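You operate a simulated robot arm through the tools that you are given. There is no shell and no other tool.

You are at the controls of a simulated robot arm. One attempt, no reset.

Task
Send the beam to the microscope: cover the crystal, beam dial to SCOPE, side shutter open, air to 8 L.
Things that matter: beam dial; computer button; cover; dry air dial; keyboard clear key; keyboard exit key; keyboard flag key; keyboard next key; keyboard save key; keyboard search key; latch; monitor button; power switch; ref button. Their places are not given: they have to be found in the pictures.

It is judged by the outcome, as a careful person would: the job done as asked, and still so three seconds after it is handed in. It fails if anything else is knocked over, pushed out of place, dropped, spilled or broken. A push-on lid holds only when it is set on centred and level and pressed home; a screw cap is set on level and turned clockwise until tight.

Robot
A 7-joint arm with a three-finger gripper, fixed in place. Base frame: the origin is at the foot of the arm, x ahead of it, y to its left, z up; the work surface is at about z = 994. Readings come in mm, degrees, newtons and seconds.
Its first joint turns from -166.0 to 166.0 degrees. Payload 2.69 kg.
The TCP is the grasp point between the finger pads, 30 mm short of the fingertips. In the tool frame z runs along the fingers and y along their closing line. Largest opening 128 mm; the body of the gripper starts 117 mm behind the TCP.
Orientation is told as [roll, pitch, yaw] about the base's x, y, z axes, in that order, counted from this pose: with the fingers straight down and closing along the base's y, the tool's x points along the base's -x, its y along +y and its z along -z.

Tools
- The arm moves only by the tool drive_tool. Its argument "deltas" is a list of rows, each a list of 7 numbers: the opening, from 0 (shut) to 1 (fully open), then the shift along the tool's x, y, z in mm, then the turn, a rotation vector about the tool's x, y, z in degrees. In form: [[claw, dx, dy, dz, wx, wy, wz], ...]. A call has 1 to 20 rows; each row shifts and turns the commanded pose from where the row before left it, along the tool's axes as they then stand. A row lasts 0.2 s, in which the tool goes at most 50 mm and 8.6 degrees; a call with a longer step from one row to the next is refused whole, and so is a gripper value outside its range. Where a pose cannot be reached the arm comes as near as it can. A force on the tool above 40 N (or 10 N above the force at the start of the call, whichever is more), or a blocked arm, ends the call early, and 0.2 s more pass. Each finger halts on what it meets, pressing with about 45 N; the grip force reading is that of the motor and also rises with nothing between the fingers. The clock runs only during rows and for 0.2 s after the last one: add rows that do not move to give the fingers time. It gives the time, the measured TCP pose, the force on the tool (base axes), the opening and the grip force at its end, in the units of the frame above (readings bear some noise), with the torque about the TCP (base axes, N m) and any sound that the robot's microphone picked up, and new pictures: "pictures" is both (left out), scene, wrist or none.
- Cameras (640 x 400 px; columns grow to the right, rows downward): "scene" is fixed at [219.1, -500.6, 1717.8]; the picture's right is [0.92, -0.40, 0.00], its down [-0.25, -0.56, -0.79] and it looks along [0.32, 0.72, -0.61] (base axes); focal length 343 px, centre (320, 200). "wrist" rides on the gripper at [58, 54, -131] in the tool frame; the picture's right is [-0.68, 0.74, 0.00], its down [-0.62, -0.57, -0.55] and it looks along [-0.40, -0.37, 0.84] (tool axes); focal length 234 px, centre (320, 200).
- raise_lower(by): slides the trunk up (or, below 0, down) by that many mm; the arm rides with it, the base frame stays. It gives what a move gives, with no picture.
- point_at(camera, pixels): for up to 12 pixels [column, row] of the newest picture of that camera ("zoom" is the newest enlarged one), the place [x, y, z] in the base frame of the surface seen there, good to about 2 mm. The clock stands still meanwhile.
- enlarge(camera, box): a new picture of the part [left, top, right, bottom] of that camera's present view, enlarged. The clock stands still meanwhile.
- job_done(): hands the job in; it is judged then, once.

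Unless the task says otherwise, let go and move clear before handing in.

The tools are called after "Request:" by a JSON object that holds its "method" and its "body". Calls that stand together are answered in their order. drive_tool: Moves the arm, as the interface text tells. Its arguments: {"type":"object","properties":{"deltas":{"type":"array","items":{"type":"array","items":{"type":"number"}}},"pictures":{"type":"string","enum":["both","scene","wrist","none"]}},"required":["deltas"]} The other tools are called the same way: raise_lower (by) slides the trunk up or down; point_at (camera, pixels) gives the place of the surface under pixels of a picture; enlarge (camera, box) takes an enlarged picture of a part of a camera's view; job_done () hands the job in.

At the start:

```text
time_s: 0.0
tcp_pos: [486.5, 277.2, 1403.6]
ee_rot: [0.0, -0.1, 0.0]
ft_force: [0.0, 0.0, -0.5]
wrist_torque: [-0.03, 0.01, 0.01]
finger_gap: 128.3
gripper_force: 0.1
trunk travel left (down, up): [-150.0, 200.0]
```

scene: 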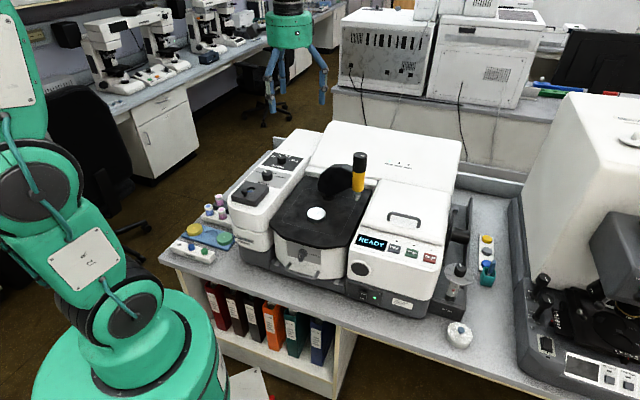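
wrist: 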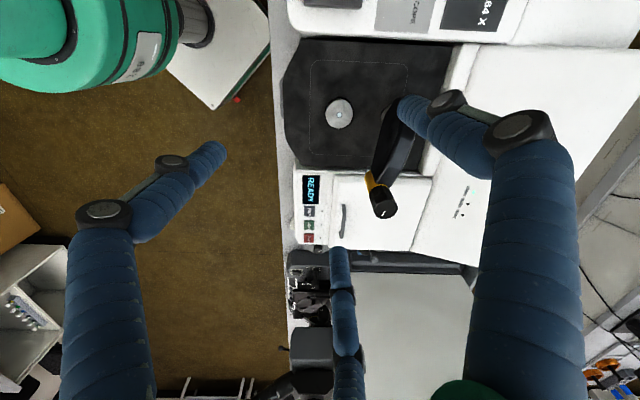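

The scene shows the spectrometer bench with the crystal plate (about 315,213), a dark swing arm with orange/black knob (358,170), and a side module at left. I'll zoom in to find the parts.

Request:
{"method": "enlarge", "body": {"camera": "scene", "box": [160, 120, 320, 220]}}

Request:
{"method": "enlarge", "body": {"camera": "scene", "box": [160, 200, 320, 300]}}

Request:
{"method": "enlarge", "body": {"camera": "scene", "box": [300, 130, 460, 230]}}

Request:
{"method": "enlarge", "body": {"camera": "scene", "box": [340, 220, 500, 320]}}

Request:
{"method": "enlarge", "body": {"camera": "scene", "box": [430, 190, 640, 400]}}

Request:
{"method": "enlarge", "body": {"camera": "wrist", "box": [270, 0, 510, 250]}}

```text
4.00 times, centred on (240, 170) of scene
```

zoom: 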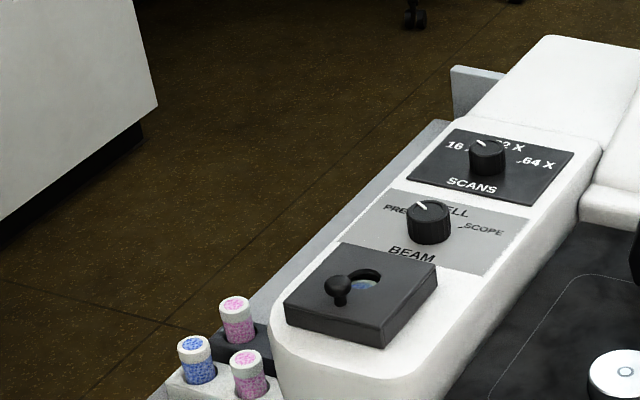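

```text
4.00 times, centred on (240, 250) of scene
```

zoom: 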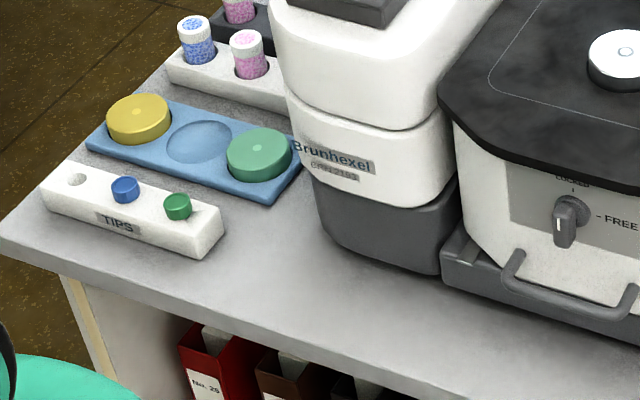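

```text
4.00 times, centred on (380, 180) of scene
```

zoom: 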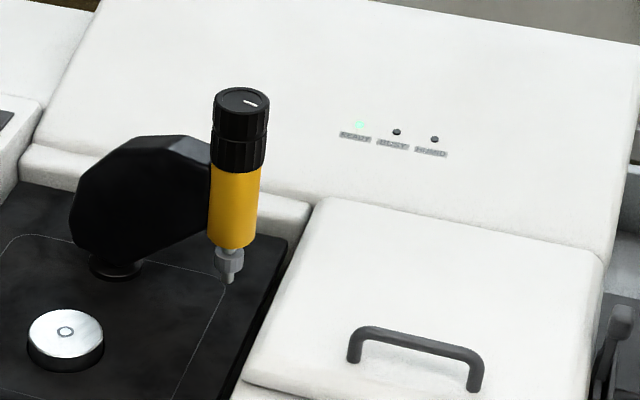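

```text
4.00 times, centred on (420, 270) of scene
```

zoom: 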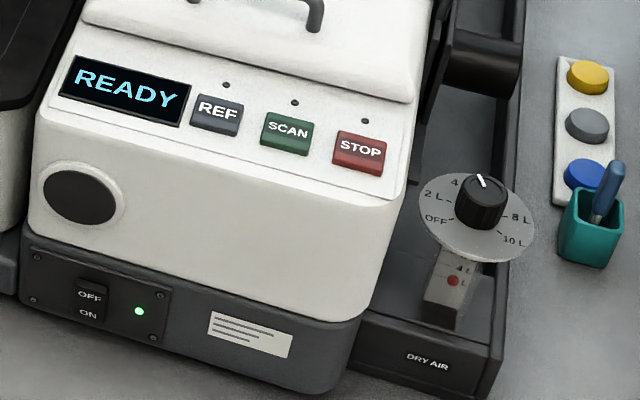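

```text
1.90 times, centred on (535, 295) of scene
```

zoom: 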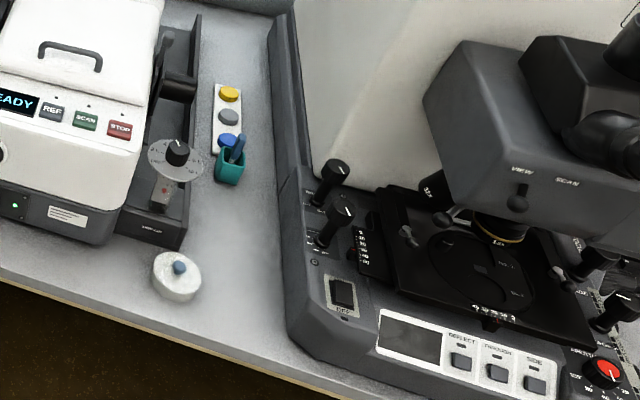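

```text
1.60 times, centred on (390, 125) of wrist
```

zoom: 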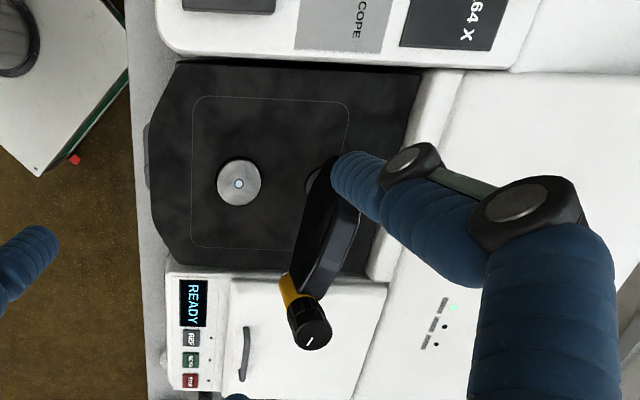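

The crystal puck is at about (316,213), the dry air dial at (460,270), the beam dial at (267,175), and a white cap with blue knob at (459,335). I'll zoom further into each to read the labels and find the side shutter.

Request:
{"method": "enlarge", "body": {"camera": "scene", "box": [435, 185, 515, 235]}}

Request:
{"method": "enlarge", "body": {"camera": "scene", "box": [430, 250, 510, 300]}}

Request:
{"method": "enlarge", "body": {"camera": "scene", "box": [420, 310, 500, 360]}}

Request:
{"method": "enlarge", "body": {"camera": "scene", "box": [225, 145, 305, 195]}}

Request:
{"method": "enlarge", "body": {"camera": "scene", "box": [220, 175, 300, 225]}}

Request:
{"method": "enlarge", "body": {"camera": "scene", "box": [265, 230, 345, 280]}}

Request:
{"method": "enlarge", "body": {"camera": "scene", "box": [290, 190, 370, 240]}}

Request:
{"method": "enlarge", "body": {"camera": "scene", "box": [520, 60, 640, 135]}}

Request:
{"method": "enlarge", "body": {"camera": "scene", "box": [520, 260, 640, 400]}}

```text
8.00 times, centred on (475, 210) of scene
```

zoom: 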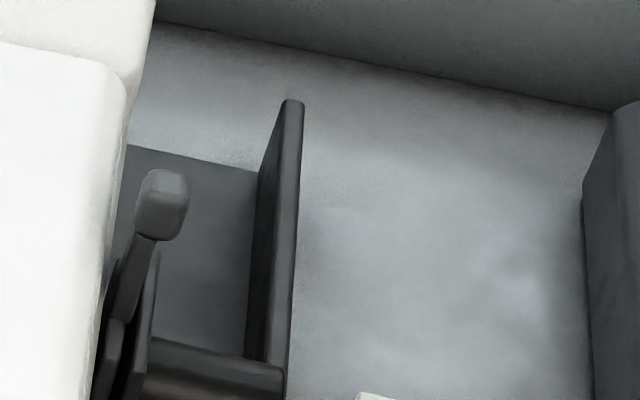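

```text
8.00 times, centred on (470, 275) of scene
```

zoom: 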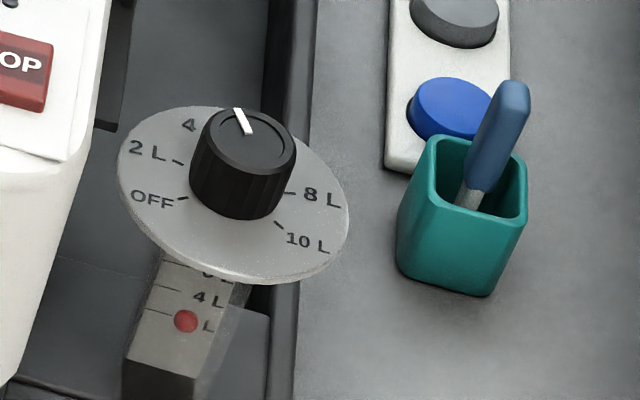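

```text
8.00 times, centred on (460, 335) of scene
```

zoom: 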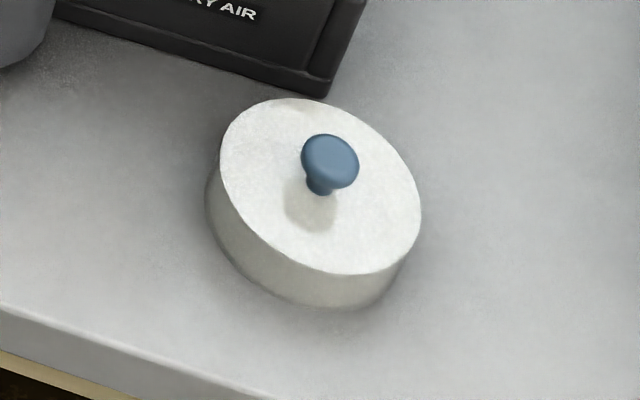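

```text
8.00 times, centred on (265, 170) of scene
```

zoom: 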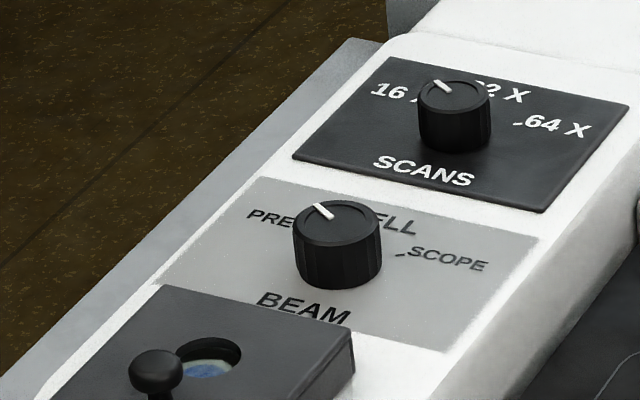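

```text
8.00 times, centred on (260, 200) of scene
```

zoom: 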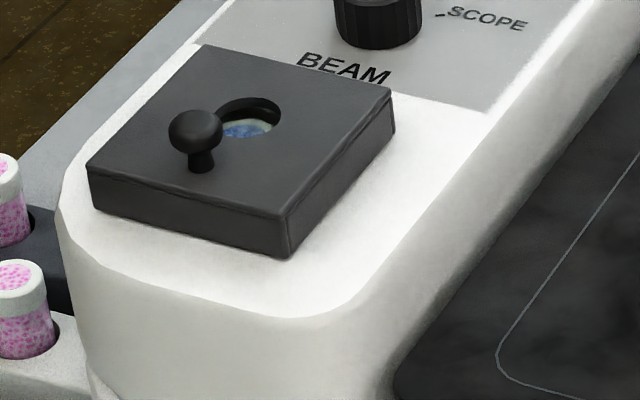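

```text
8.00 times, centred on (305, 255) of scene
```

zoom: 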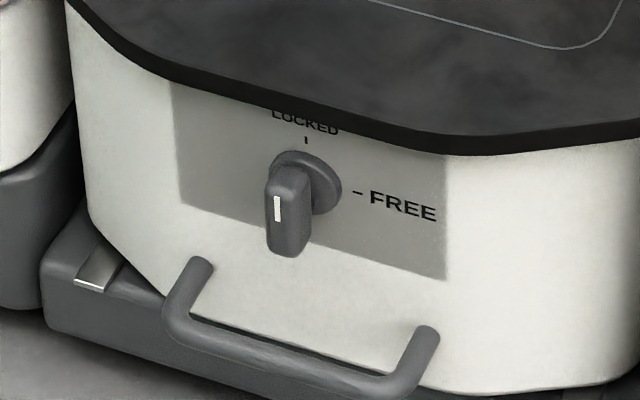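

```text
8.00 times, centred on (330, 215) of scene
```

zoom: 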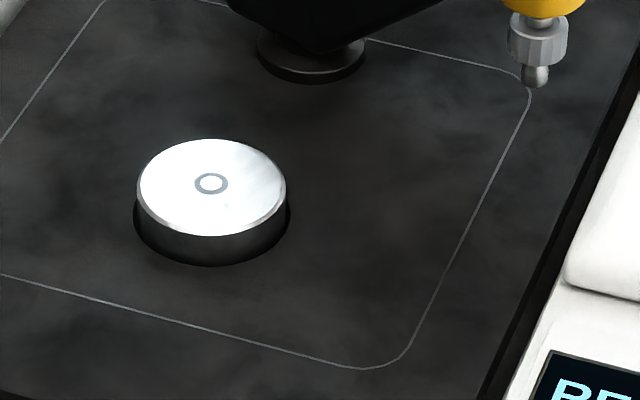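

```text
5.33 times, centred on (580, 98) of scene
```

zoom: 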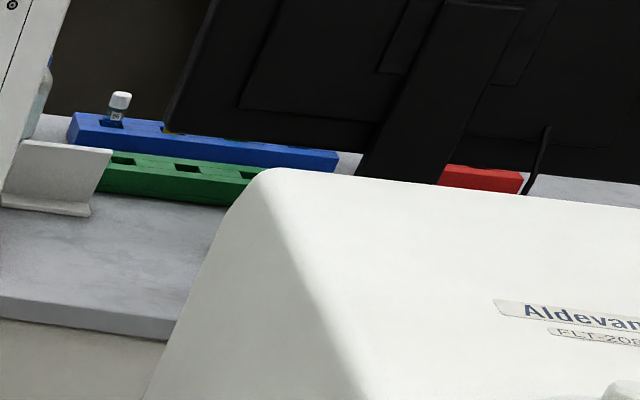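

```text
2.86 times, centred on (580, 330) of scene
```

zoom: 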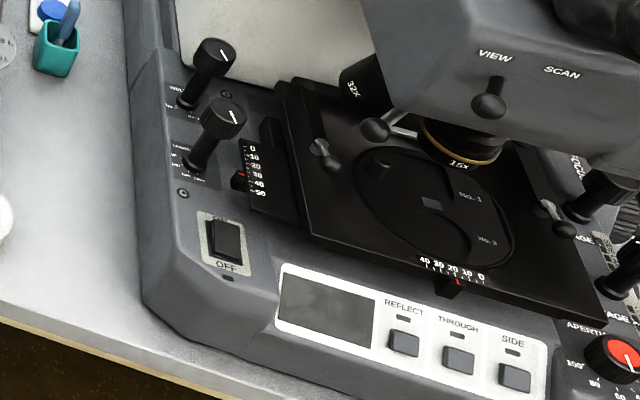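

The white lid with blue knob (460,335) looks like the cover, and the side shutter lever is likely the tab at (455,210). I'll measure the places of these parts.

Request:
{"method": "point_at", "body": {"camera": "scene", "pixels": [[461, 330], [450, 330], [470, 340], [460, 320], [458, 343], [448, 338], [316, 213], [308, 213], [325, 213], [316, 208], [316, 219], [316, 223]]}}

Request:
{"method": "point_at", "body": {"camera": "scene", "pixels": [[460, 264], [459, 281], [470, 284], [450, 270], [455, 209], [451, 220], [465, 229], [450, 231], [447, 235], [472, 213], [454, 292], [466, 225]]}}

Request:
{"method": "point_at", "body": {"camera": "scene", "pixels": [[267, 172], [268, 178], [260, 170], [272, 172], [275, 177], [282, 157], [244, 191], [250, 190], [242, 187], [256, 200], [289, 180], [250, 178]]}}

Request:
{"method": "point_at", "body": {"camera": "scene", "pixels": [[360, 156], [359, 185], [340, 178], [331, 196], [356, 197], [345, 215], [302, 255], [395, 218], [372, 243], [410, 253], [366, 294], [488, 268]]}}

Request:
{"method": "enlarge", "body": {"camera": "scene", "box": [425, 195, 489, 245]}}

```text
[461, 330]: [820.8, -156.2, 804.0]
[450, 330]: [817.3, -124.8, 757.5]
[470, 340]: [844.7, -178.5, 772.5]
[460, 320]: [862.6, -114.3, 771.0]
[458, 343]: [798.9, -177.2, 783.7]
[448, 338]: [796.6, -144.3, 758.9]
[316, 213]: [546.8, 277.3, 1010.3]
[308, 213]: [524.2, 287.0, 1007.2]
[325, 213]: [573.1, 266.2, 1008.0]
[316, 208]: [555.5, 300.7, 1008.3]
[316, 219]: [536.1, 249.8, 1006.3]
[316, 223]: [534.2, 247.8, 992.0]
```

```text
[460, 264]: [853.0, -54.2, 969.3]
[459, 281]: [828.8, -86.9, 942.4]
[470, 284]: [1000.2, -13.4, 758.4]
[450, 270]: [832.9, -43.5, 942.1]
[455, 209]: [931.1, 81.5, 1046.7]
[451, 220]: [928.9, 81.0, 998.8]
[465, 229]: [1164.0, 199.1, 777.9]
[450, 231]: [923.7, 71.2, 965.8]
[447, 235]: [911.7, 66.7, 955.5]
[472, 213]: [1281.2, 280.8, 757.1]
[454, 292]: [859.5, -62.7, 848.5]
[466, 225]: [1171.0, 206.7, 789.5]
```

```text
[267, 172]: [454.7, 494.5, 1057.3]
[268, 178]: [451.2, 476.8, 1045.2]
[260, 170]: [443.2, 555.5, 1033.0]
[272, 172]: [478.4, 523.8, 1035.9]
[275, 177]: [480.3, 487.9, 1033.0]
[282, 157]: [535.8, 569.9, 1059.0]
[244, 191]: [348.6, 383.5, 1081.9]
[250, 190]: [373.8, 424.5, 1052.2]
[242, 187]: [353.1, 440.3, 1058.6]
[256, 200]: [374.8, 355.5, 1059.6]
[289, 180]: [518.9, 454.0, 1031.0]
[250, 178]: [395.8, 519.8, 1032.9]
```

```text
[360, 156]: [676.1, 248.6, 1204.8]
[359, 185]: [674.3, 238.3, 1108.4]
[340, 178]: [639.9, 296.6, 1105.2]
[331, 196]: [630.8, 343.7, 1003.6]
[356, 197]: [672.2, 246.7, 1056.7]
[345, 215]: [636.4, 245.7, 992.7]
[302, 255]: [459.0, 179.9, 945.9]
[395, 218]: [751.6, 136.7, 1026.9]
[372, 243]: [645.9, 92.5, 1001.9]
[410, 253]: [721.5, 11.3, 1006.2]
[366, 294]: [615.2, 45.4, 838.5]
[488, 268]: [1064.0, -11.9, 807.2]
```

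```text
8.00 times, centred on (457, 220) of scene
```

zoom: 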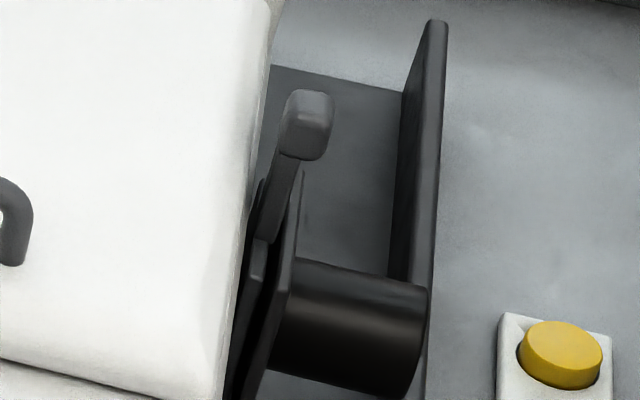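

Crystal puck top is about (548,276,1010); the cover lies on the lower bench at about (825,-150,770). I'll zoom on the cover and sample it finely.

Request:
{"method": "enlarge", "body": {"camera": "scene", "box": [436, 315, 484, 355]}}

Request:
{"method": "point_at", "body": {"camera": "zoom", "pixels": [[200, 100], [300, 60], [420, 120], [480, 250], [440, 310], [300, 280], [200, 200], [325, 130], [320, 180], [300, 200], [150, 250], [330, 330]]}}

```text
10.00 times, centred on (460, 335) of scene
```

zoom: 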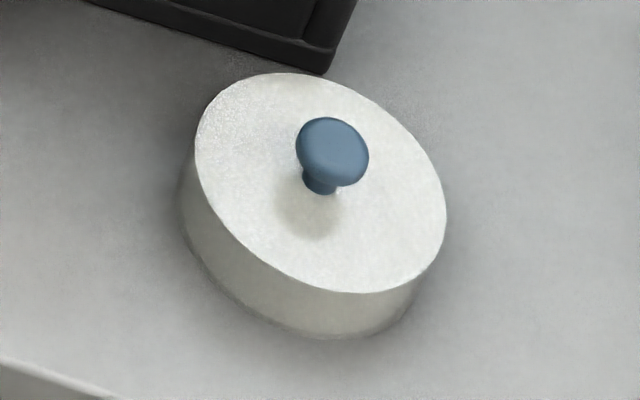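

```text
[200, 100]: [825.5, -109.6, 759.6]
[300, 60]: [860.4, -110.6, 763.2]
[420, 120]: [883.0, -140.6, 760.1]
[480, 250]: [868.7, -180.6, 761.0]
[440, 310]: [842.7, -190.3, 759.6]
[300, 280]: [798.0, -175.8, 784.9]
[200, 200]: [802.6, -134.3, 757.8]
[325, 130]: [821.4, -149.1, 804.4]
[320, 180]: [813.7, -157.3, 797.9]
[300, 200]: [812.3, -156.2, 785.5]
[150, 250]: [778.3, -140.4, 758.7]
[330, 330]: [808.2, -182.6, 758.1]
```

The lid top is at z≈785 with the knob top ≈805, centred near (817,-154). Next I move the arm high towards the right of the instrument to look at the side shutter and the air dial with the wrist camera.

Request:
{"method": "drive_tool", "body": {"deltas": [[1, -36, -30, 5, 0, 0, 0], [1, -36, -30, 5, 0, 0, 0], [1, -36, -30, 5, 0, 0, 0], [1, -36, -30, 5, 0, 0, 0], [1, -36, -30, 5, 0, 0, 0], [1, -36, -30, 5, 0, 0, 0]], "pictures": "both"}}

```text
time_s: 1.4
tcp_pos: [701.4, 98.8, 1372.4]
ee_rot: [0.1, 0.1, 0.0]
ft_force: [-0.2, 0.5, -0.3]
wrist_torque: [0.0, 0.02, -0.02]
finger_gap: 127.9
gripper_force: 0.1
trunk travel left (down, up): [-150.0, 200.0]
```

scene: 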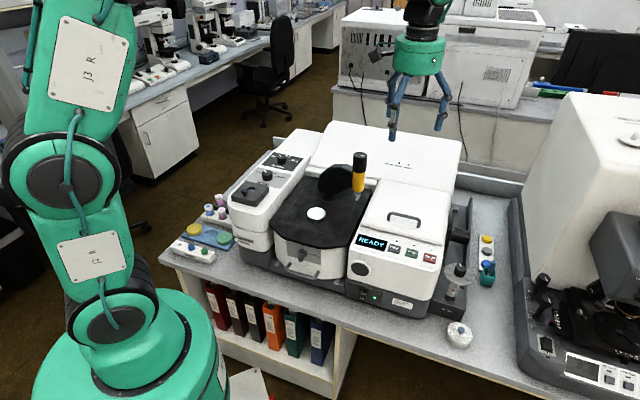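
wrist: 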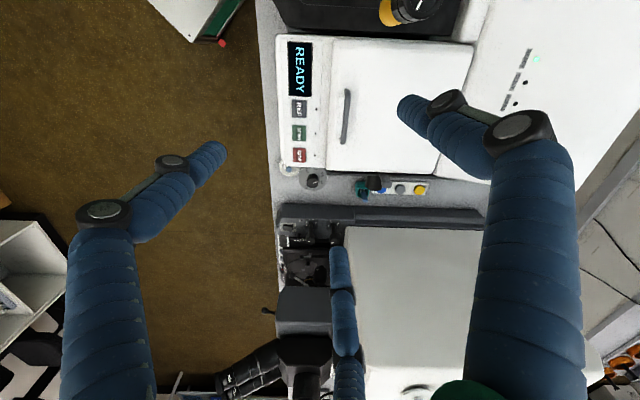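

The instrument sits at about -45° yaw; in the wrist view the air dial is at (313,178) and the side port around (375,185). I'll zoom there.

Request:
{"method": "enlarge", "body": {"camera": "wrist", "box": [280, 140, 440, 240]}}

Request:
{"method": "enlarge", "body": {"camera": "scene", "box": [425, 190, 505, 240]}}

```text
4.00 times, centred on (360, 190) of wrist
```

zoom: 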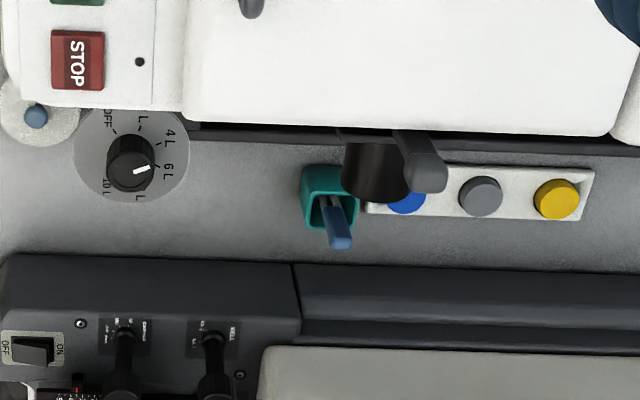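

```text
8.00 times, centred on (465, 215) of scene
```

zoom: 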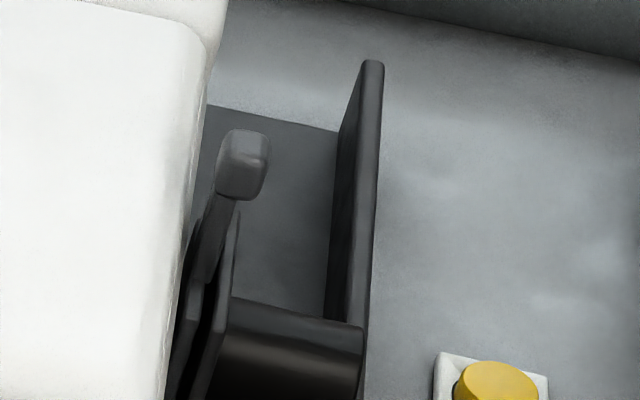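

The dial mark points to 6 L; 8 L is the next mark clockwise. I'll sample the lever, tube and dial in this wrist view.

Request:
{"method": "enlarge", "body": {"camera": "wrist", "box": [350, 165, 414, 205]}}

Request:
{"method": "point_at", "body": {"camera": "wrist", "pixels": [[386, 184], [381, 176], [374, 183], [370, 177], [366, 182], [379, 188], [388, 178], [361, 192], [364, 200], [400, 189], [418, 190]]}}

```text
10.00 times, centred on (382, 185) of wrist
```

zoom: 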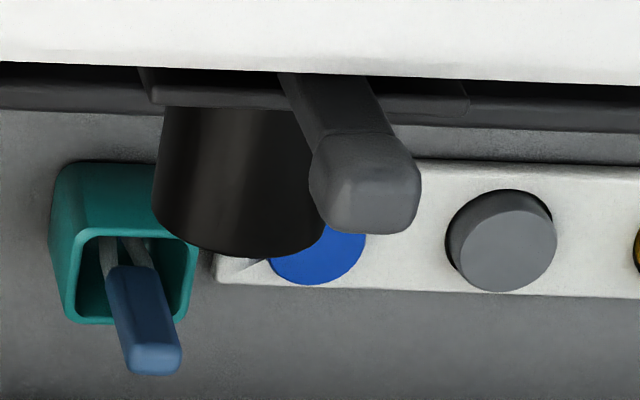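

```text
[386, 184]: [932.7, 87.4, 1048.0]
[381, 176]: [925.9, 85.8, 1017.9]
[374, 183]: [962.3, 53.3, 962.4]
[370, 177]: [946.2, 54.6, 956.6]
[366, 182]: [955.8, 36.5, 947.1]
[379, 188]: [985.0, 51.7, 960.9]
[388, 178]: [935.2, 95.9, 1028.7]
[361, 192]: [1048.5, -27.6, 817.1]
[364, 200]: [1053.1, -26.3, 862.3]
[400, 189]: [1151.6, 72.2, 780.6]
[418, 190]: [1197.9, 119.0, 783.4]
```

The lever grip is at about (932,86,1048), beside the tube, and I can't see its labels from here. I'll measure the microscope's extent before bringing the camera round to the right side.

Request:
{"method": "point_at", "body": {"camera": "scene", "pixels": [[525, 345], [530, 375], [512, 205], [520, 300], [545, 340], [545, 280], [560, 220], [575, 110], [540, 200], [600, 260], [545, 250], [625, 220]]}}

Request:
{"method": "point_at", "body": {"camera": "wrist", "pixels": [[345, 250], [350, 222], [310, 212], [290, 215], [300, 300], [313, 178], [400, 215], [350, 350], [480, 220], [470, 240], [290, 330], [313, 168]]}}

```text
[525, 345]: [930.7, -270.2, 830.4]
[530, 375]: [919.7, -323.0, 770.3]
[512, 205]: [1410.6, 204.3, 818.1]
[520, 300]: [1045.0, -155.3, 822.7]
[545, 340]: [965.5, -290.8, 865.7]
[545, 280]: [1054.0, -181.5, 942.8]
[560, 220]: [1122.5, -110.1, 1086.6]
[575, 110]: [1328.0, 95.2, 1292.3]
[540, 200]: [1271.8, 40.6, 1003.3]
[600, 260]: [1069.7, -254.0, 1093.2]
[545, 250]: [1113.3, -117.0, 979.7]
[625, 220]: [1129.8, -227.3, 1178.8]
```

```text
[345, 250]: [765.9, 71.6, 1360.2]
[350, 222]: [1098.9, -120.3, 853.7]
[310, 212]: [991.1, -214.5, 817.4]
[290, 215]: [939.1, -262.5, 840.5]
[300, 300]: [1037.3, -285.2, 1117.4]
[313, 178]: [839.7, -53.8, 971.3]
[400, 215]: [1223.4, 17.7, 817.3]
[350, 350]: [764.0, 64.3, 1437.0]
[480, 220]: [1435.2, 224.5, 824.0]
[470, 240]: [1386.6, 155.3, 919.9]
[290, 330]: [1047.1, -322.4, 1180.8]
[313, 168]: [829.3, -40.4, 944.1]
```

The gap between instrument and microscope is about 250 mm wide, enough for the camera. I'll yaw the tool +129° in place at height so the wrist camera can look from the right-front.

Request:
{"method": "drive_tool", "body": {"deltas": [[1, 0, 0, 0, 0, 0, -8.6], [1, 0, 0, 0, 0, 0, -8.6], [1, 0, 0, 0, 0, 0, -8.6], [1, 0, 0, 0, 0, 0, -8.6], [1, 0, 0, 0, 0, 0, -8.6], [1, 0, 0, 0, 0, 0, -8.6], [1, 0, 0, 0, 0, 0, -8.6], [1, 0, 0, 0, 0, 0, -8.6], [1, 0, 0, 0, 0, 0, -8.6], [1, 0, 0, 0, 0, 0, -8.6], [1, 0, 0, 0, 0, 0, -8.6], [1, 0, 0, 0, 0, 0, -8.6], [1, 0, 0, 0, 0, 0, -8.6], [1, 0, 0, 0, 0, 0, -8.6], [1, 0, 0, 0, 0, 0, -8.6]], "pictures": "wrist"}}

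```text
time_s: 4.6
tcp_pos: [702.4, 98.1, 1372.3]
ee_rot: [0.0, 0.0, 129.1]
ft_force: [0.0, -0.3, -0.1]
wrist_torque: [-0.01, 0.01, 0.02]
finger_gap: 127.9
gripper_force: 0.0
trunk travel left (down, up): [-150.0, 200.0]
```

wrist: 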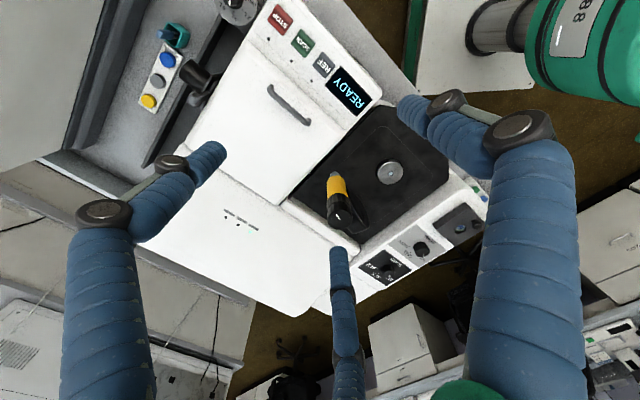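

The yaw worked; the view is upside-down (far things at the bottom), with the side port at (195,85). Now I translate to the right-hand side of the instrument, lower and tilt slightly to see the shutter's side plate.

Request:
{"method": "drive_tool", "body": {"deltas": [[1, 32.7, -8.6, 25, 0, 0, 0], [1, 32.7, -8.6, 25, 0, 0, 0], [1, 32.7, -8.6, 25, 0, 0, 0], [1, 32.7, -8.6, 25, 0, 0, 0], [1, 32.7, -8.6, 25, 0, 0, 0], [1, 32.7, -8.6, 25, 0, 0, 0], [1, 32.7, -8.6, 25, 0, 0, 0], [1, 32.7, -8.6, 25, 0, 0, 0]], "pictures": "both"}}

```text
time_s: 6.4
tcp_pos: [923.2, -62.0, 1171.9]
ee_rot: [0.0, 0.0, 128.9]
ft_force: [-0.2, 0.5, 0.2]
wrist_torque: [0.0, 0.01, 0.0]
finger_gap: 127.9
gripper_force: 0.0
trunk travel left (down, up): [-150.0, 200.0]
```

scene: 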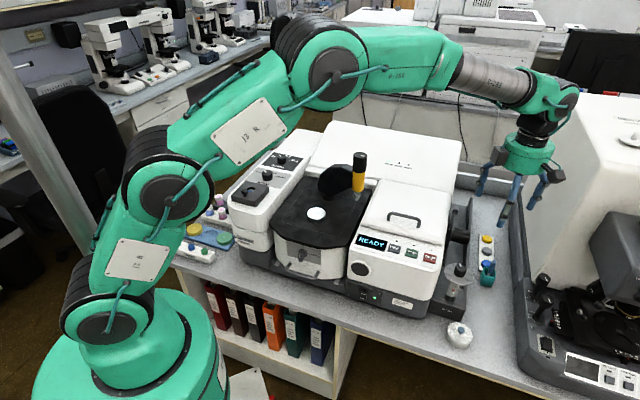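
wrist: 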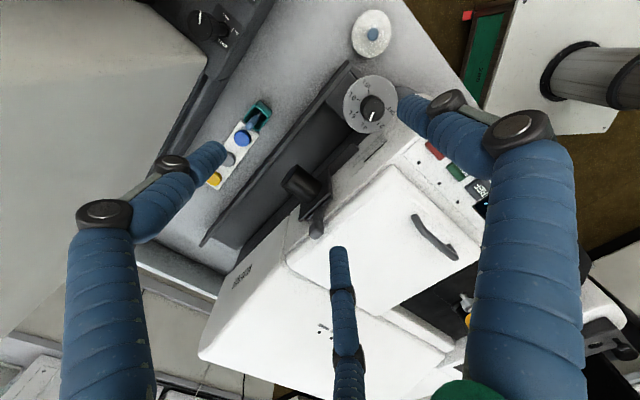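

The lever now shows at (318,215) with the tube at (300,185). I'll zoom to look for labels.

Request:
{"method": "enlarge", "body": {"camera": "wrist", "box": [260, 140, 388, 240]}}

Request:
{"method": "enlarge", "body": {"camera": "wrist", "box": [330, 60, 426, 140]}}

```text
4.00 times, centred on (324, 190) of wrist
```

zoom: 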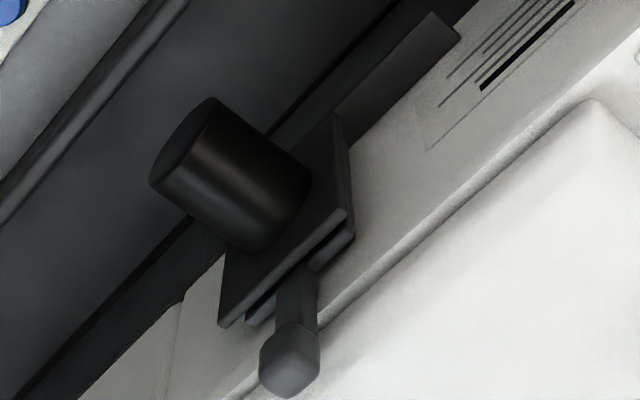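

```text
5.00 times, centred on (378, 100) of wrist
```

zoom: 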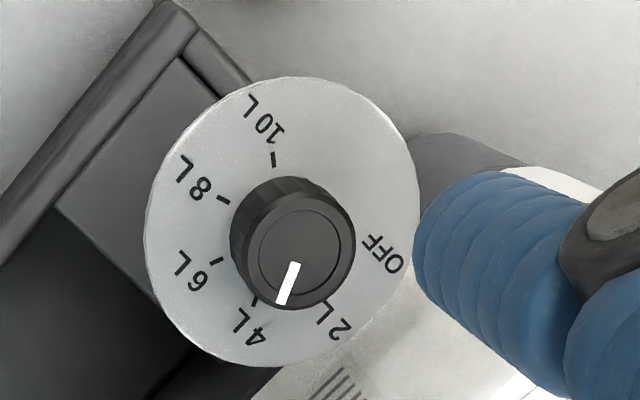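

The lever comes out between two plates beside the tube, but I see no labels yet; also the air dial pointer here reads 4 L. I'll drop and tilt the wrist camera to look at the side plate more squarely.

Request:
{"method": "drive_tool", "body": {"deltas": [[1, 0, 0, 20, 0, 0, 8.6], [1, 0.3, 18, 35, 0, 0, 0], [1, 0.3, 18, 35, 0, 0, 0], [1, 0, 0, 0, 5.78, -6.24, 0], [1, 0, 0, 0, 5.78, -6.24, 0], [1, 0, 0, 0, 5.78, -6.24, 0], [1, 0, 0, 0, 5.78, -6.24, 0], [1, 0, 0, 0, 0, 0, 0]], "pictures": "both"}}

```text
time_s: 8.2
tcp_pos: [890.6, -81.7, 1082.2]
ee_rot: [-24.7, -24.4, 125.9]
ft_force: [-0.4, 0.1, -0.8]
wrist_torque: [0.04, 0.01, -0.03]
finger_gap: 128.0
gripper_force: 0.0
trunk travel left (down, up): [-150.0, 200.0]
```

scene: 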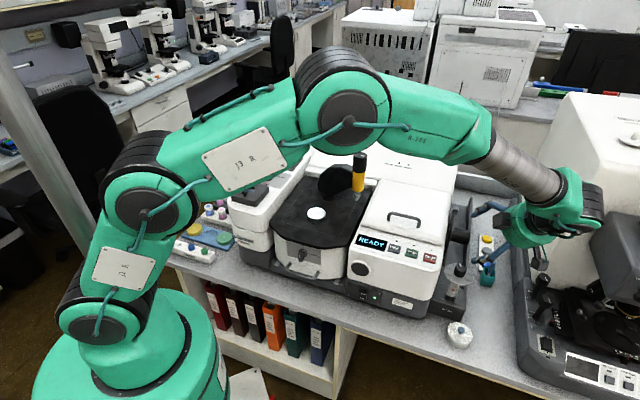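
wrist: 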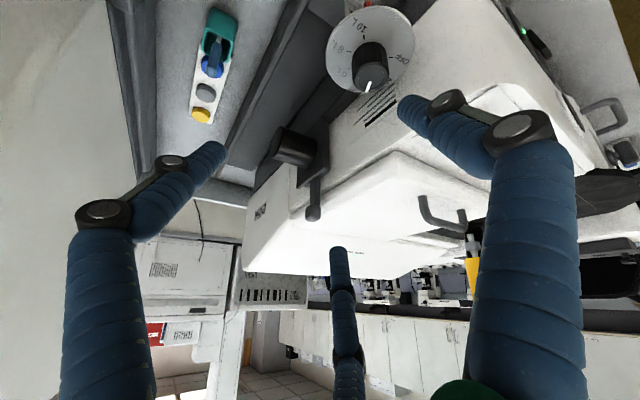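

Request:
{"method": "enlarge", "body": {"camera": "wrist", "box": [240, 80, 400, 240]}}

Request:
{"method": "enlarge", "body": {"camera": "wrist", "box": [270, 115, 350, 235]}}

Request:
{"method": "enlarge", "body": {"camera": "wrist", "box": [320, 0, 420, 100]}}

```text
2.50 times, centred on (320, 160) of wrist
```

zoom: 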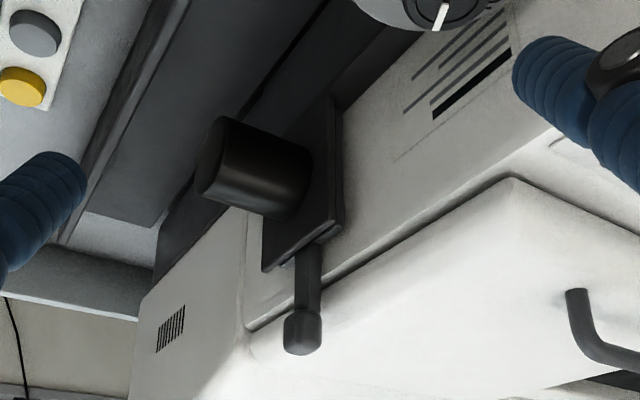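

```text
3.33 times, centred on (310, 175) of wrist
```

zoom: 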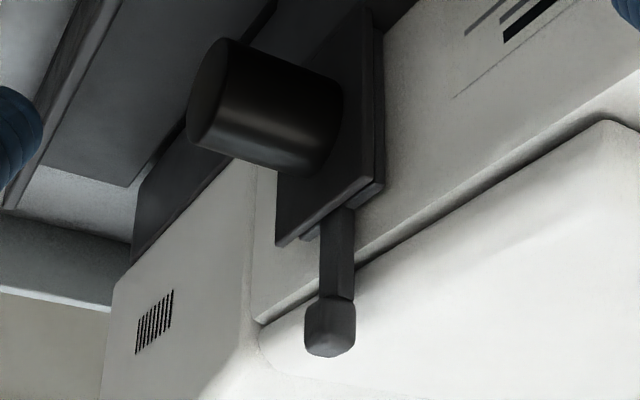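

```text
4.00 times, centred on (370, 50) of wrist
```

zoom: 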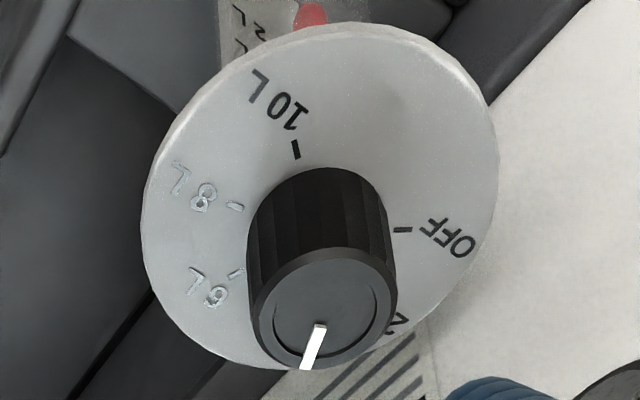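

There are no labels on the shutter's outer face so far; the dark lever sticks up between the flange plate and the body at about (313,190). I'll zoom harder and sample its geometry.

Request:
{"method": "enlarge", "body": {"camera": "wrist", "box": [290, 150, 350, 226]}}

Request:
{"method": "point_at", "body": {"camera": "wrist", "pixels": [[314, 213], [316, 204], [316, 190], [318, 180], [318, 198], [310, 170], [330, 150], [325, 130], [303, 182], [330, 168], [282, 146], [310, 150]]}}

```text
5.26 times, centred on (320, 188) of wrist
```

zoom: 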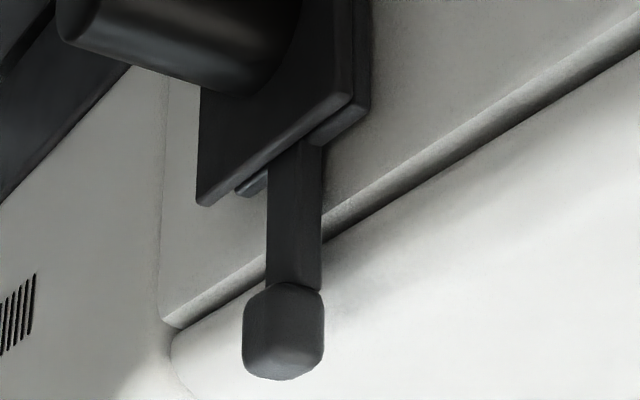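

```text
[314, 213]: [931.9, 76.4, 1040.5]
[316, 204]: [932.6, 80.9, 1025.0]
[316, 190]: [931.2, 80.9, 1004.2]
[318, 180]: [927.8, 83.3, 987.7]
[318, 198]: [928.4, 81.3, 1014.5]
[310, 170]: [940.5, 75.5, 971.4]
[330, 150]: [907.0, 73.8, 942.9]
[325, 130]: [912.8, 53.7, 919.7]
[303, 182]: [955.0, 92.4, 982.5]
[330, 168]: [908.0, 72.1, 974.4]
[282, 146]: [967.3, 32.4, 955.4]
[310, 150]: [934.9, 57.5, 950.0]
```

The lever is vertical and centred over the tube flange, so it's likely a lift or tilt lever which I'll test gently later. First I sample the air dial's ticks and pointer for its angles.

Request:
{"method": "enlarge", "body": {"camera": "wrist", "box": [320, 0, 420, 100]}}

Request:
{"method": "point_at", "body": {"camera": "zoom", "pixels": [[295, 150], [234, 208], [235, 273], [403, 229], [387, 325], [319, 327], [303, 366], [320, 300], [272, 300], [385, 290], [280, 345], [375, 330]]}}

Request:
{"method": "point_at", "body": {"camera": "zoom", "pixels": [[147, 205], [495, 150], [320, 27], [190, 100], [450, 60], [185, 310], [470, 270], [160, 150], [250, 45], [150, 260], [490, 200], [390, 30]]}}

```text
4.00 times, centred on (370, 50) of wrist
```

zoom: 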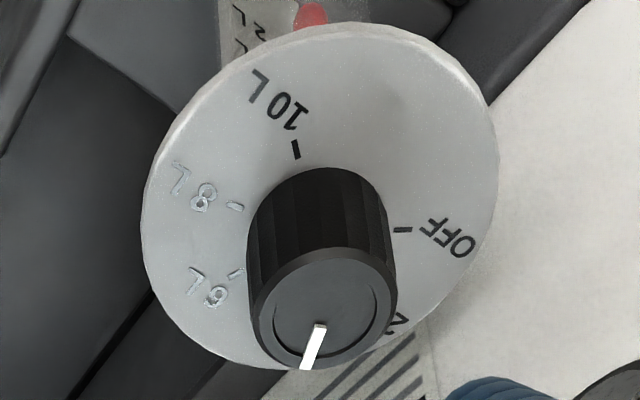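

```text
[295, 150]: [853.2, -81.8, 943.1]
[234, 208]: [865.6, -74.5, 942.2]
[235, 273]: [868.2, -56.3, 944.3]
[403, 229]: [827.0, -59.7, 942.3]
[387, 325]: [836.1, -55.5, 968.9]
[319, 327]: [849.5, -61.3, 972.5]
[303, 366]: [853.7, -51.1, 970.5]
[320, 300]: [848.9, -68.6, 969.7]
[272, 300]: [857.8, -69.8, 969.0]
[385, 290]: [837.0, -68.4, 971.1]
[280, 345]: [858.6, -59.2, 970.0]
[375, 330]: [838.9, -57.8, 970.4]
```

```text
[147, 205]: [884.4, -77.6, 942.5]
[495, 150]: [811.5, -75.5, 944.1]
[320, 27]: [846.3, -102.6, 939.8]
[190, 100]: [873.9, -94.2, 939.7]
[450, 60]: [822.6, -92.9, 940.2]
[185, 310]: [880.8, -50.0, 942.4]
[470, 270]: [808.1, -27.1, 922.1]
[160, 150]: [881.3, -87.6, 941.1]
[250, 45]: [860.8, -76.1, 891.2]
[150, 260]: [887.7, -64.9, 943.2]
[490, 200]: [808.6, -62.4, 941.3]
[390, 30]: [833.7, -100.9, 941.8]
```

The dial fits centre ≈(847.5,-63.3), disc z≈942, knob top ≈970, ticks 50° apart, pointer at 4 L (~70°); 8 L is at about -30°, so 100° clockwise. I'll un-tilt the tool and move above the dial.

Request:
{"method": "drive_tool", "body": {"deltas": [[0.5, 0, 0, -5, -5.78, 6.24, 0], [0.5, 0, 0, 0, -5.78, 6.24, 0], [0.5, 0, 0, 0, -5.78, 6.24, 0], [0.5, 0, 0, 0, -5.78, 6.24, 0], [0.5, -37.7, 27.9, 0, 0, 0, 0], [0.5, 0, 0, 0, 0, 0, 0], [0.5, 0, 0, 0, 0, 0, 0]], "pictures": "both"}}

```text
time_s: 9.8
tcp_pos: [848.0, -64.5, 1085.1]
ee_rot: [0.1, -0.1, 120.4]
ft_force: [-0.3, -0.2, -1.0]
wrist_torque: [0.01, 0.06, 0.0]
finger_gap: 63.9
gripper_force: 0.1
trunk travel left (down, up): [-150.0, 200.0]
```

scene: 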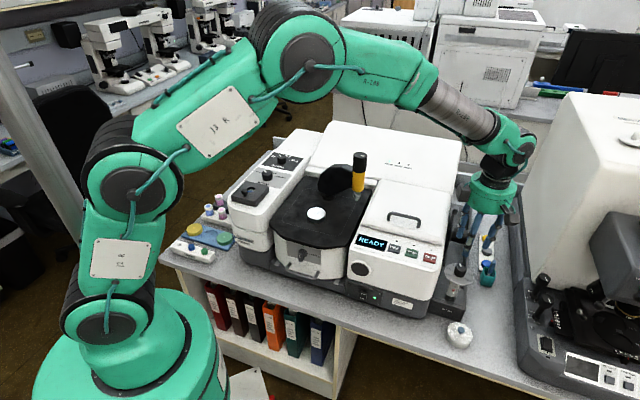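
wrist: 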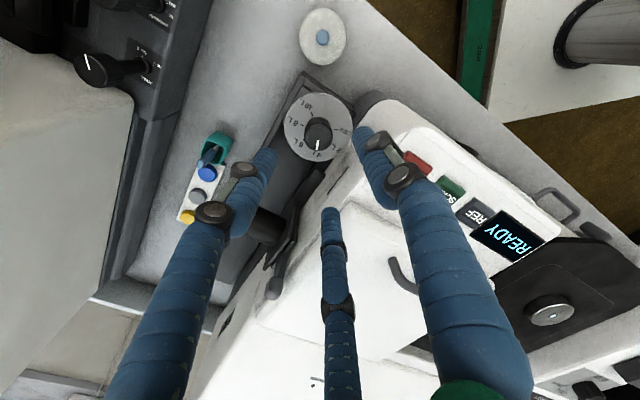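

The gripper visibly has three centric jaws (tips at (268,155), (368,135), (330,212)), which suits round knobs. I'll refine the knob centre from this closer view before descending.

Request:
{"method": "enlarge", "body": {"camera": "wrist", "box": [278, 85, 358, 165]}}

Request:
{"method": "point_at", "body": {"camera": "zoom", "pixels": [[215, 235], [250, 185], [300, 180], [345, 200], [365, 240], [350, 285], [310, 305], [260, 295], [225, 270], [290, 240], [285, 285], [60, 200]]}}

```text
5.00 times, centred on (318, 125) of wrist
```

zoom: 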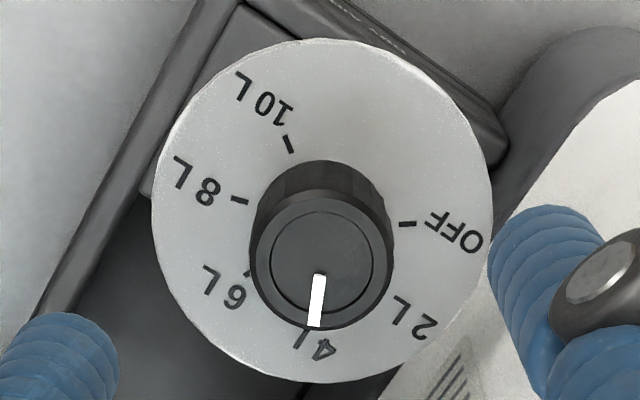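

```text
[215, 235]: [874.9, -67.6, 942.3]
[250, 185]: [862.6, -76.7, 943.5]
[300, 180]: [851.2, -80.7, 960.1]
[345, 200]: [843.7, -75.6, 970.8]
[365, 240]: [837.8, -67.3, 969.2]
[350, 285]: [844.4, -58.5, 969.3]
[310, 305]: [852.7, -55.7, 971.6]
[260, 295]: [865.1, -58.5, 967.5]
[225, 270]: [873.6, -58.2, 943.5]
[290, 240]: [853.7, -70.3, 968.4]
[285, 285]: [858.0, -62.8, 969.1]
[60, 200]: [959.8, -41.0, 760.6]
```

The knob centre averages to about (848,-64.5), exactly under the TCP, and the pointer is clearly at 4 L. I'll descend to z≈980 with the jaws open 64 mm, then close gently on the knob.

Request:
{"method": "drive_tool", "body": {"deltas": [[0.5, 0, 0, 25, 0, 0, 0], [0.5, 0, 0, 25, 0, 0, 0], [0.5, 0, 0, 25, 0, 0, 0], [0.5, 0, 0, 20, 0, 0, 0], [0.5, 0, 0, 9, 0, 0, 0], [0.5, 0, 0, 0, 0, 0, 0]], "pictures": "both"}}

```text
time_s: 11.2
tcp_pos: [845.9, -65.7, 982.8]
ee_rot: [0.0, 0.0, 120.4]
ft_force: [0.2, -0.1, -0.7]
wrist_torque: [-0.01, 0.01, -0.04]
finger_gap: 64.0
gripper_force: 0.0
trunk travel left (down, up): [-150.0, 200.0]
```

scene: 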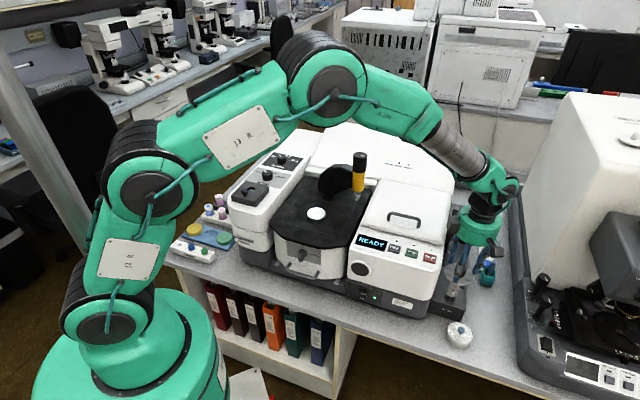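
wrist: 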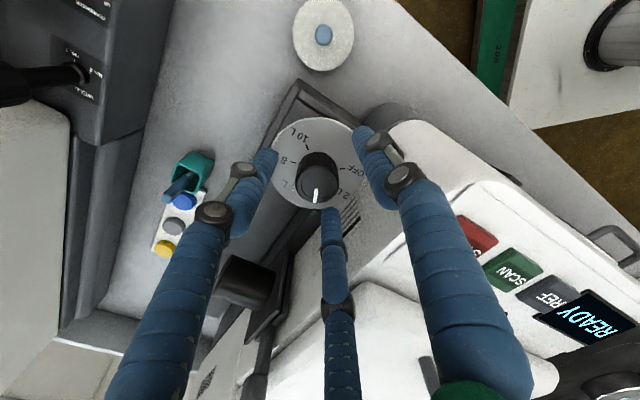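

The jaws are around the knob at z≈983 with no contact. I'll close on it.

Request:
{"method": "drive_tool", "body": {"deltas": [[0.3, 0, 0, 0, 0, 0, 0], [0.2, 0, 0, 0, 0, 0, 0], [0.2, 0, 0, 0, 0, 0, 0]], "pictures": "wrist"}}

```text
time_s: 12.0
tcp_pos: [847.4, -65.0, 984.0]
ee_rot: [0.0, 0.0, 120.4]
ft_force: [1.4, 9.3, -0.1]
wrist_torque: [0.32, -0.07, 0.01]
finger_gap: 34.4
gripper_force: 6.7
trunk travel left (down, up): [-150.0, 200.0]
```

wrist: 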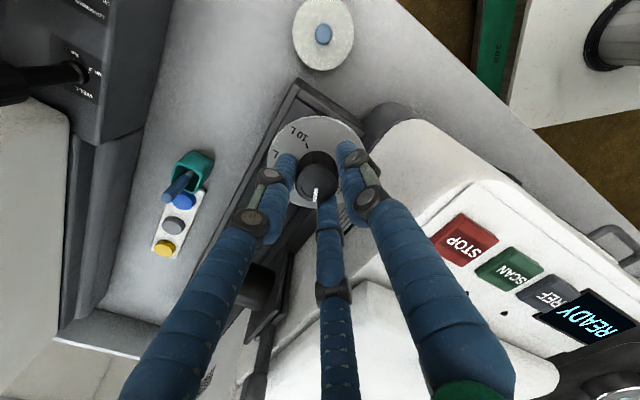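

The jaws stopped at 34.4 mm on the knob with ~9 N sideways in +y, so I'm a little off centre. I'll shift about 1.5 mm in +y and tighten a bit.

Request:
{"method": "drive_tool", "body": {"deltas": [[0.15, -1.3, -0.76, 0, 0, 0, 0], [0.1, 0, 0, 0, 0, 0, 0]], "pictures": "none"}}

```text
time_s: 12.6
tcp_pos: [846.9, -65.5, 983.1]
ee_rot: [0.1, 0.0, 120.5]
ft_force: [3.6, -2.4, -3.3]
wrist_torque: [-0.06, -0.01, -0.03]
finger_gap: 33.7
gripper_force: 16.0
trunk travel left (down, up): [-150.0, 200.0]
```

Centred now (small forces, grip 16 N). I'll turn 100° clockwise in 5° steps.

Request:
{"method": "drive_tool", "body": {"deltas": [[0.1, 0, 0, 0, 0, 0, 5], [0.1, 0, 0, 0, 0, 0, 5], [0.1, 0, 0, 0, 0, 0, 5], [0.1, 0, 0, 0, 0, 0, 5], [0.1, 0, 0, 0, 0, 0, 5], [0.1, 0, 0, 0, 0, 0, 5], [0.1, 0, 0, 0, 0, 0, 5], [0.1, 0, 0, 0, 0, 0, 5], [0.1, 0, 0, 0, 0, 0, 5], [0.1, 0, 0, 0, 0, 0, 5], [0.1, 0, 0, 0, 0, 0, 5], [0.1, 0, 0, 0, 0, 0, 5], [0.1, 0, 0, 0, 0, 0, 5], [0.1, 0, 0, 0, 0, 0, 5], [0.1, 0, 0, 0, 0, 0, 5], [0.1, 0, 0, 0, 0, 0, 5], [0.1, 0, 0, 0, 0, 0, 5], [0.1, 0, 0, 0, 0, 0, 5], [0.1, 0, 0, 0, 0, 0, 5], [0.1, 0, 0, 0, 0, 0, 5]], "pictures": "both"}}

```text
time_s: 16.8
tcp_pos: [849.9, -62.6, 983.0]
ee_rot: [0.0, 0.0, 20.3]
ft_force: [34.0, 8.0, -0.2]
wrist_torque: [0.18, -0.92, 0.0]
finger_gap: 31.2
gripper_force: 45.0
trunk travel left (down, up): [-150.0, 200.0]
```

scene: 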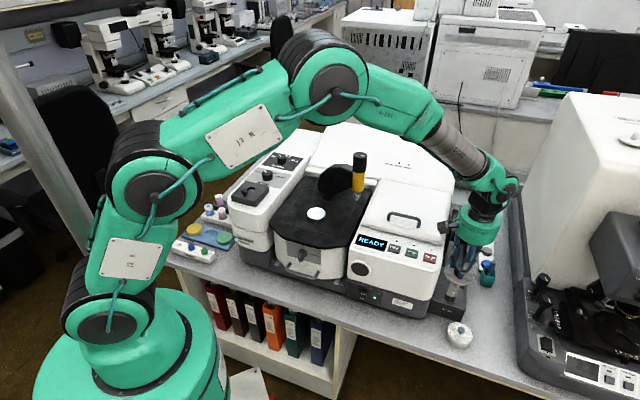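
wrist: 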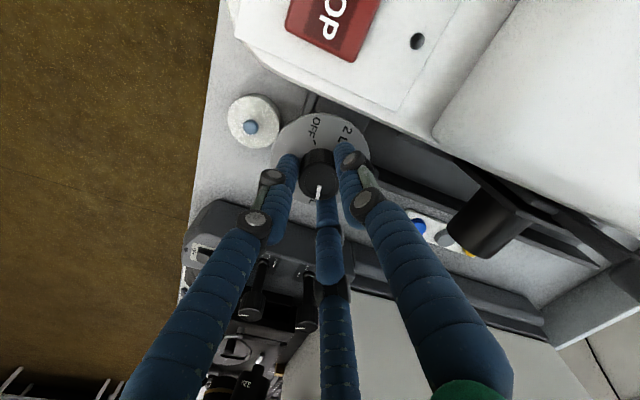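

The pointer mark stayed fixed relative to the jaws (318,193), so the knob turned with them. I'll open slightly and check the pointer reading.

Request:
{"method": "drive_tool", "body": {"deltas": [[0.3, 0, 0, 0, 0, 0, 0], [0.4, 0, 0, 0, 0, 0, 0], [0.4, 0, 0, 0, 0, 0, 0]], "pictures": "wrist"}}

Request:
{"method": "enlarge", "body": {"camera": "wrist", "box": [258, 95, 388, 215]}}

```text
time_s: 17.6
tcp_pos: [845.6, -63.5, 983.4]
ee_rot: [0.0, 0.2, 20.4]
ft_force: [0.9, -0.3, -0.3]
wrist_torque: [-0.03, 0.02, 0.03]
finger_gap: 51.3
gripper_force: 0.1
trunk travel left (down, up): [-150.0, 200.0]
```

wrist: 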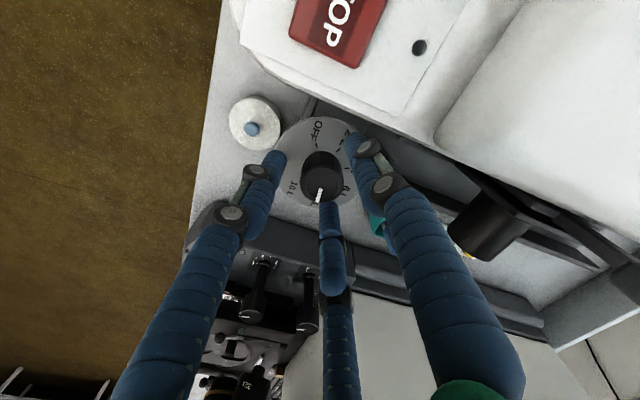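

```text
3.33 times, centred on (323, 155) of wrist
```

zoom: 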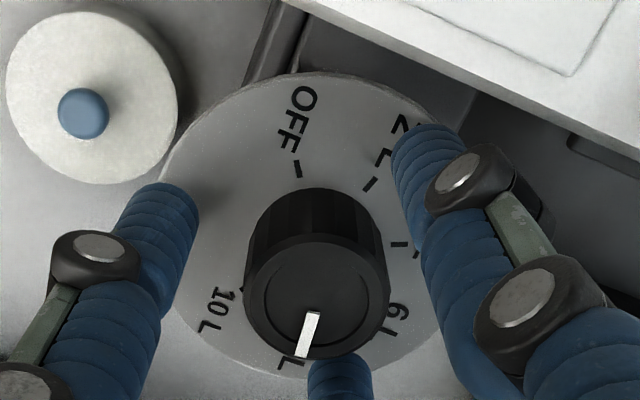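

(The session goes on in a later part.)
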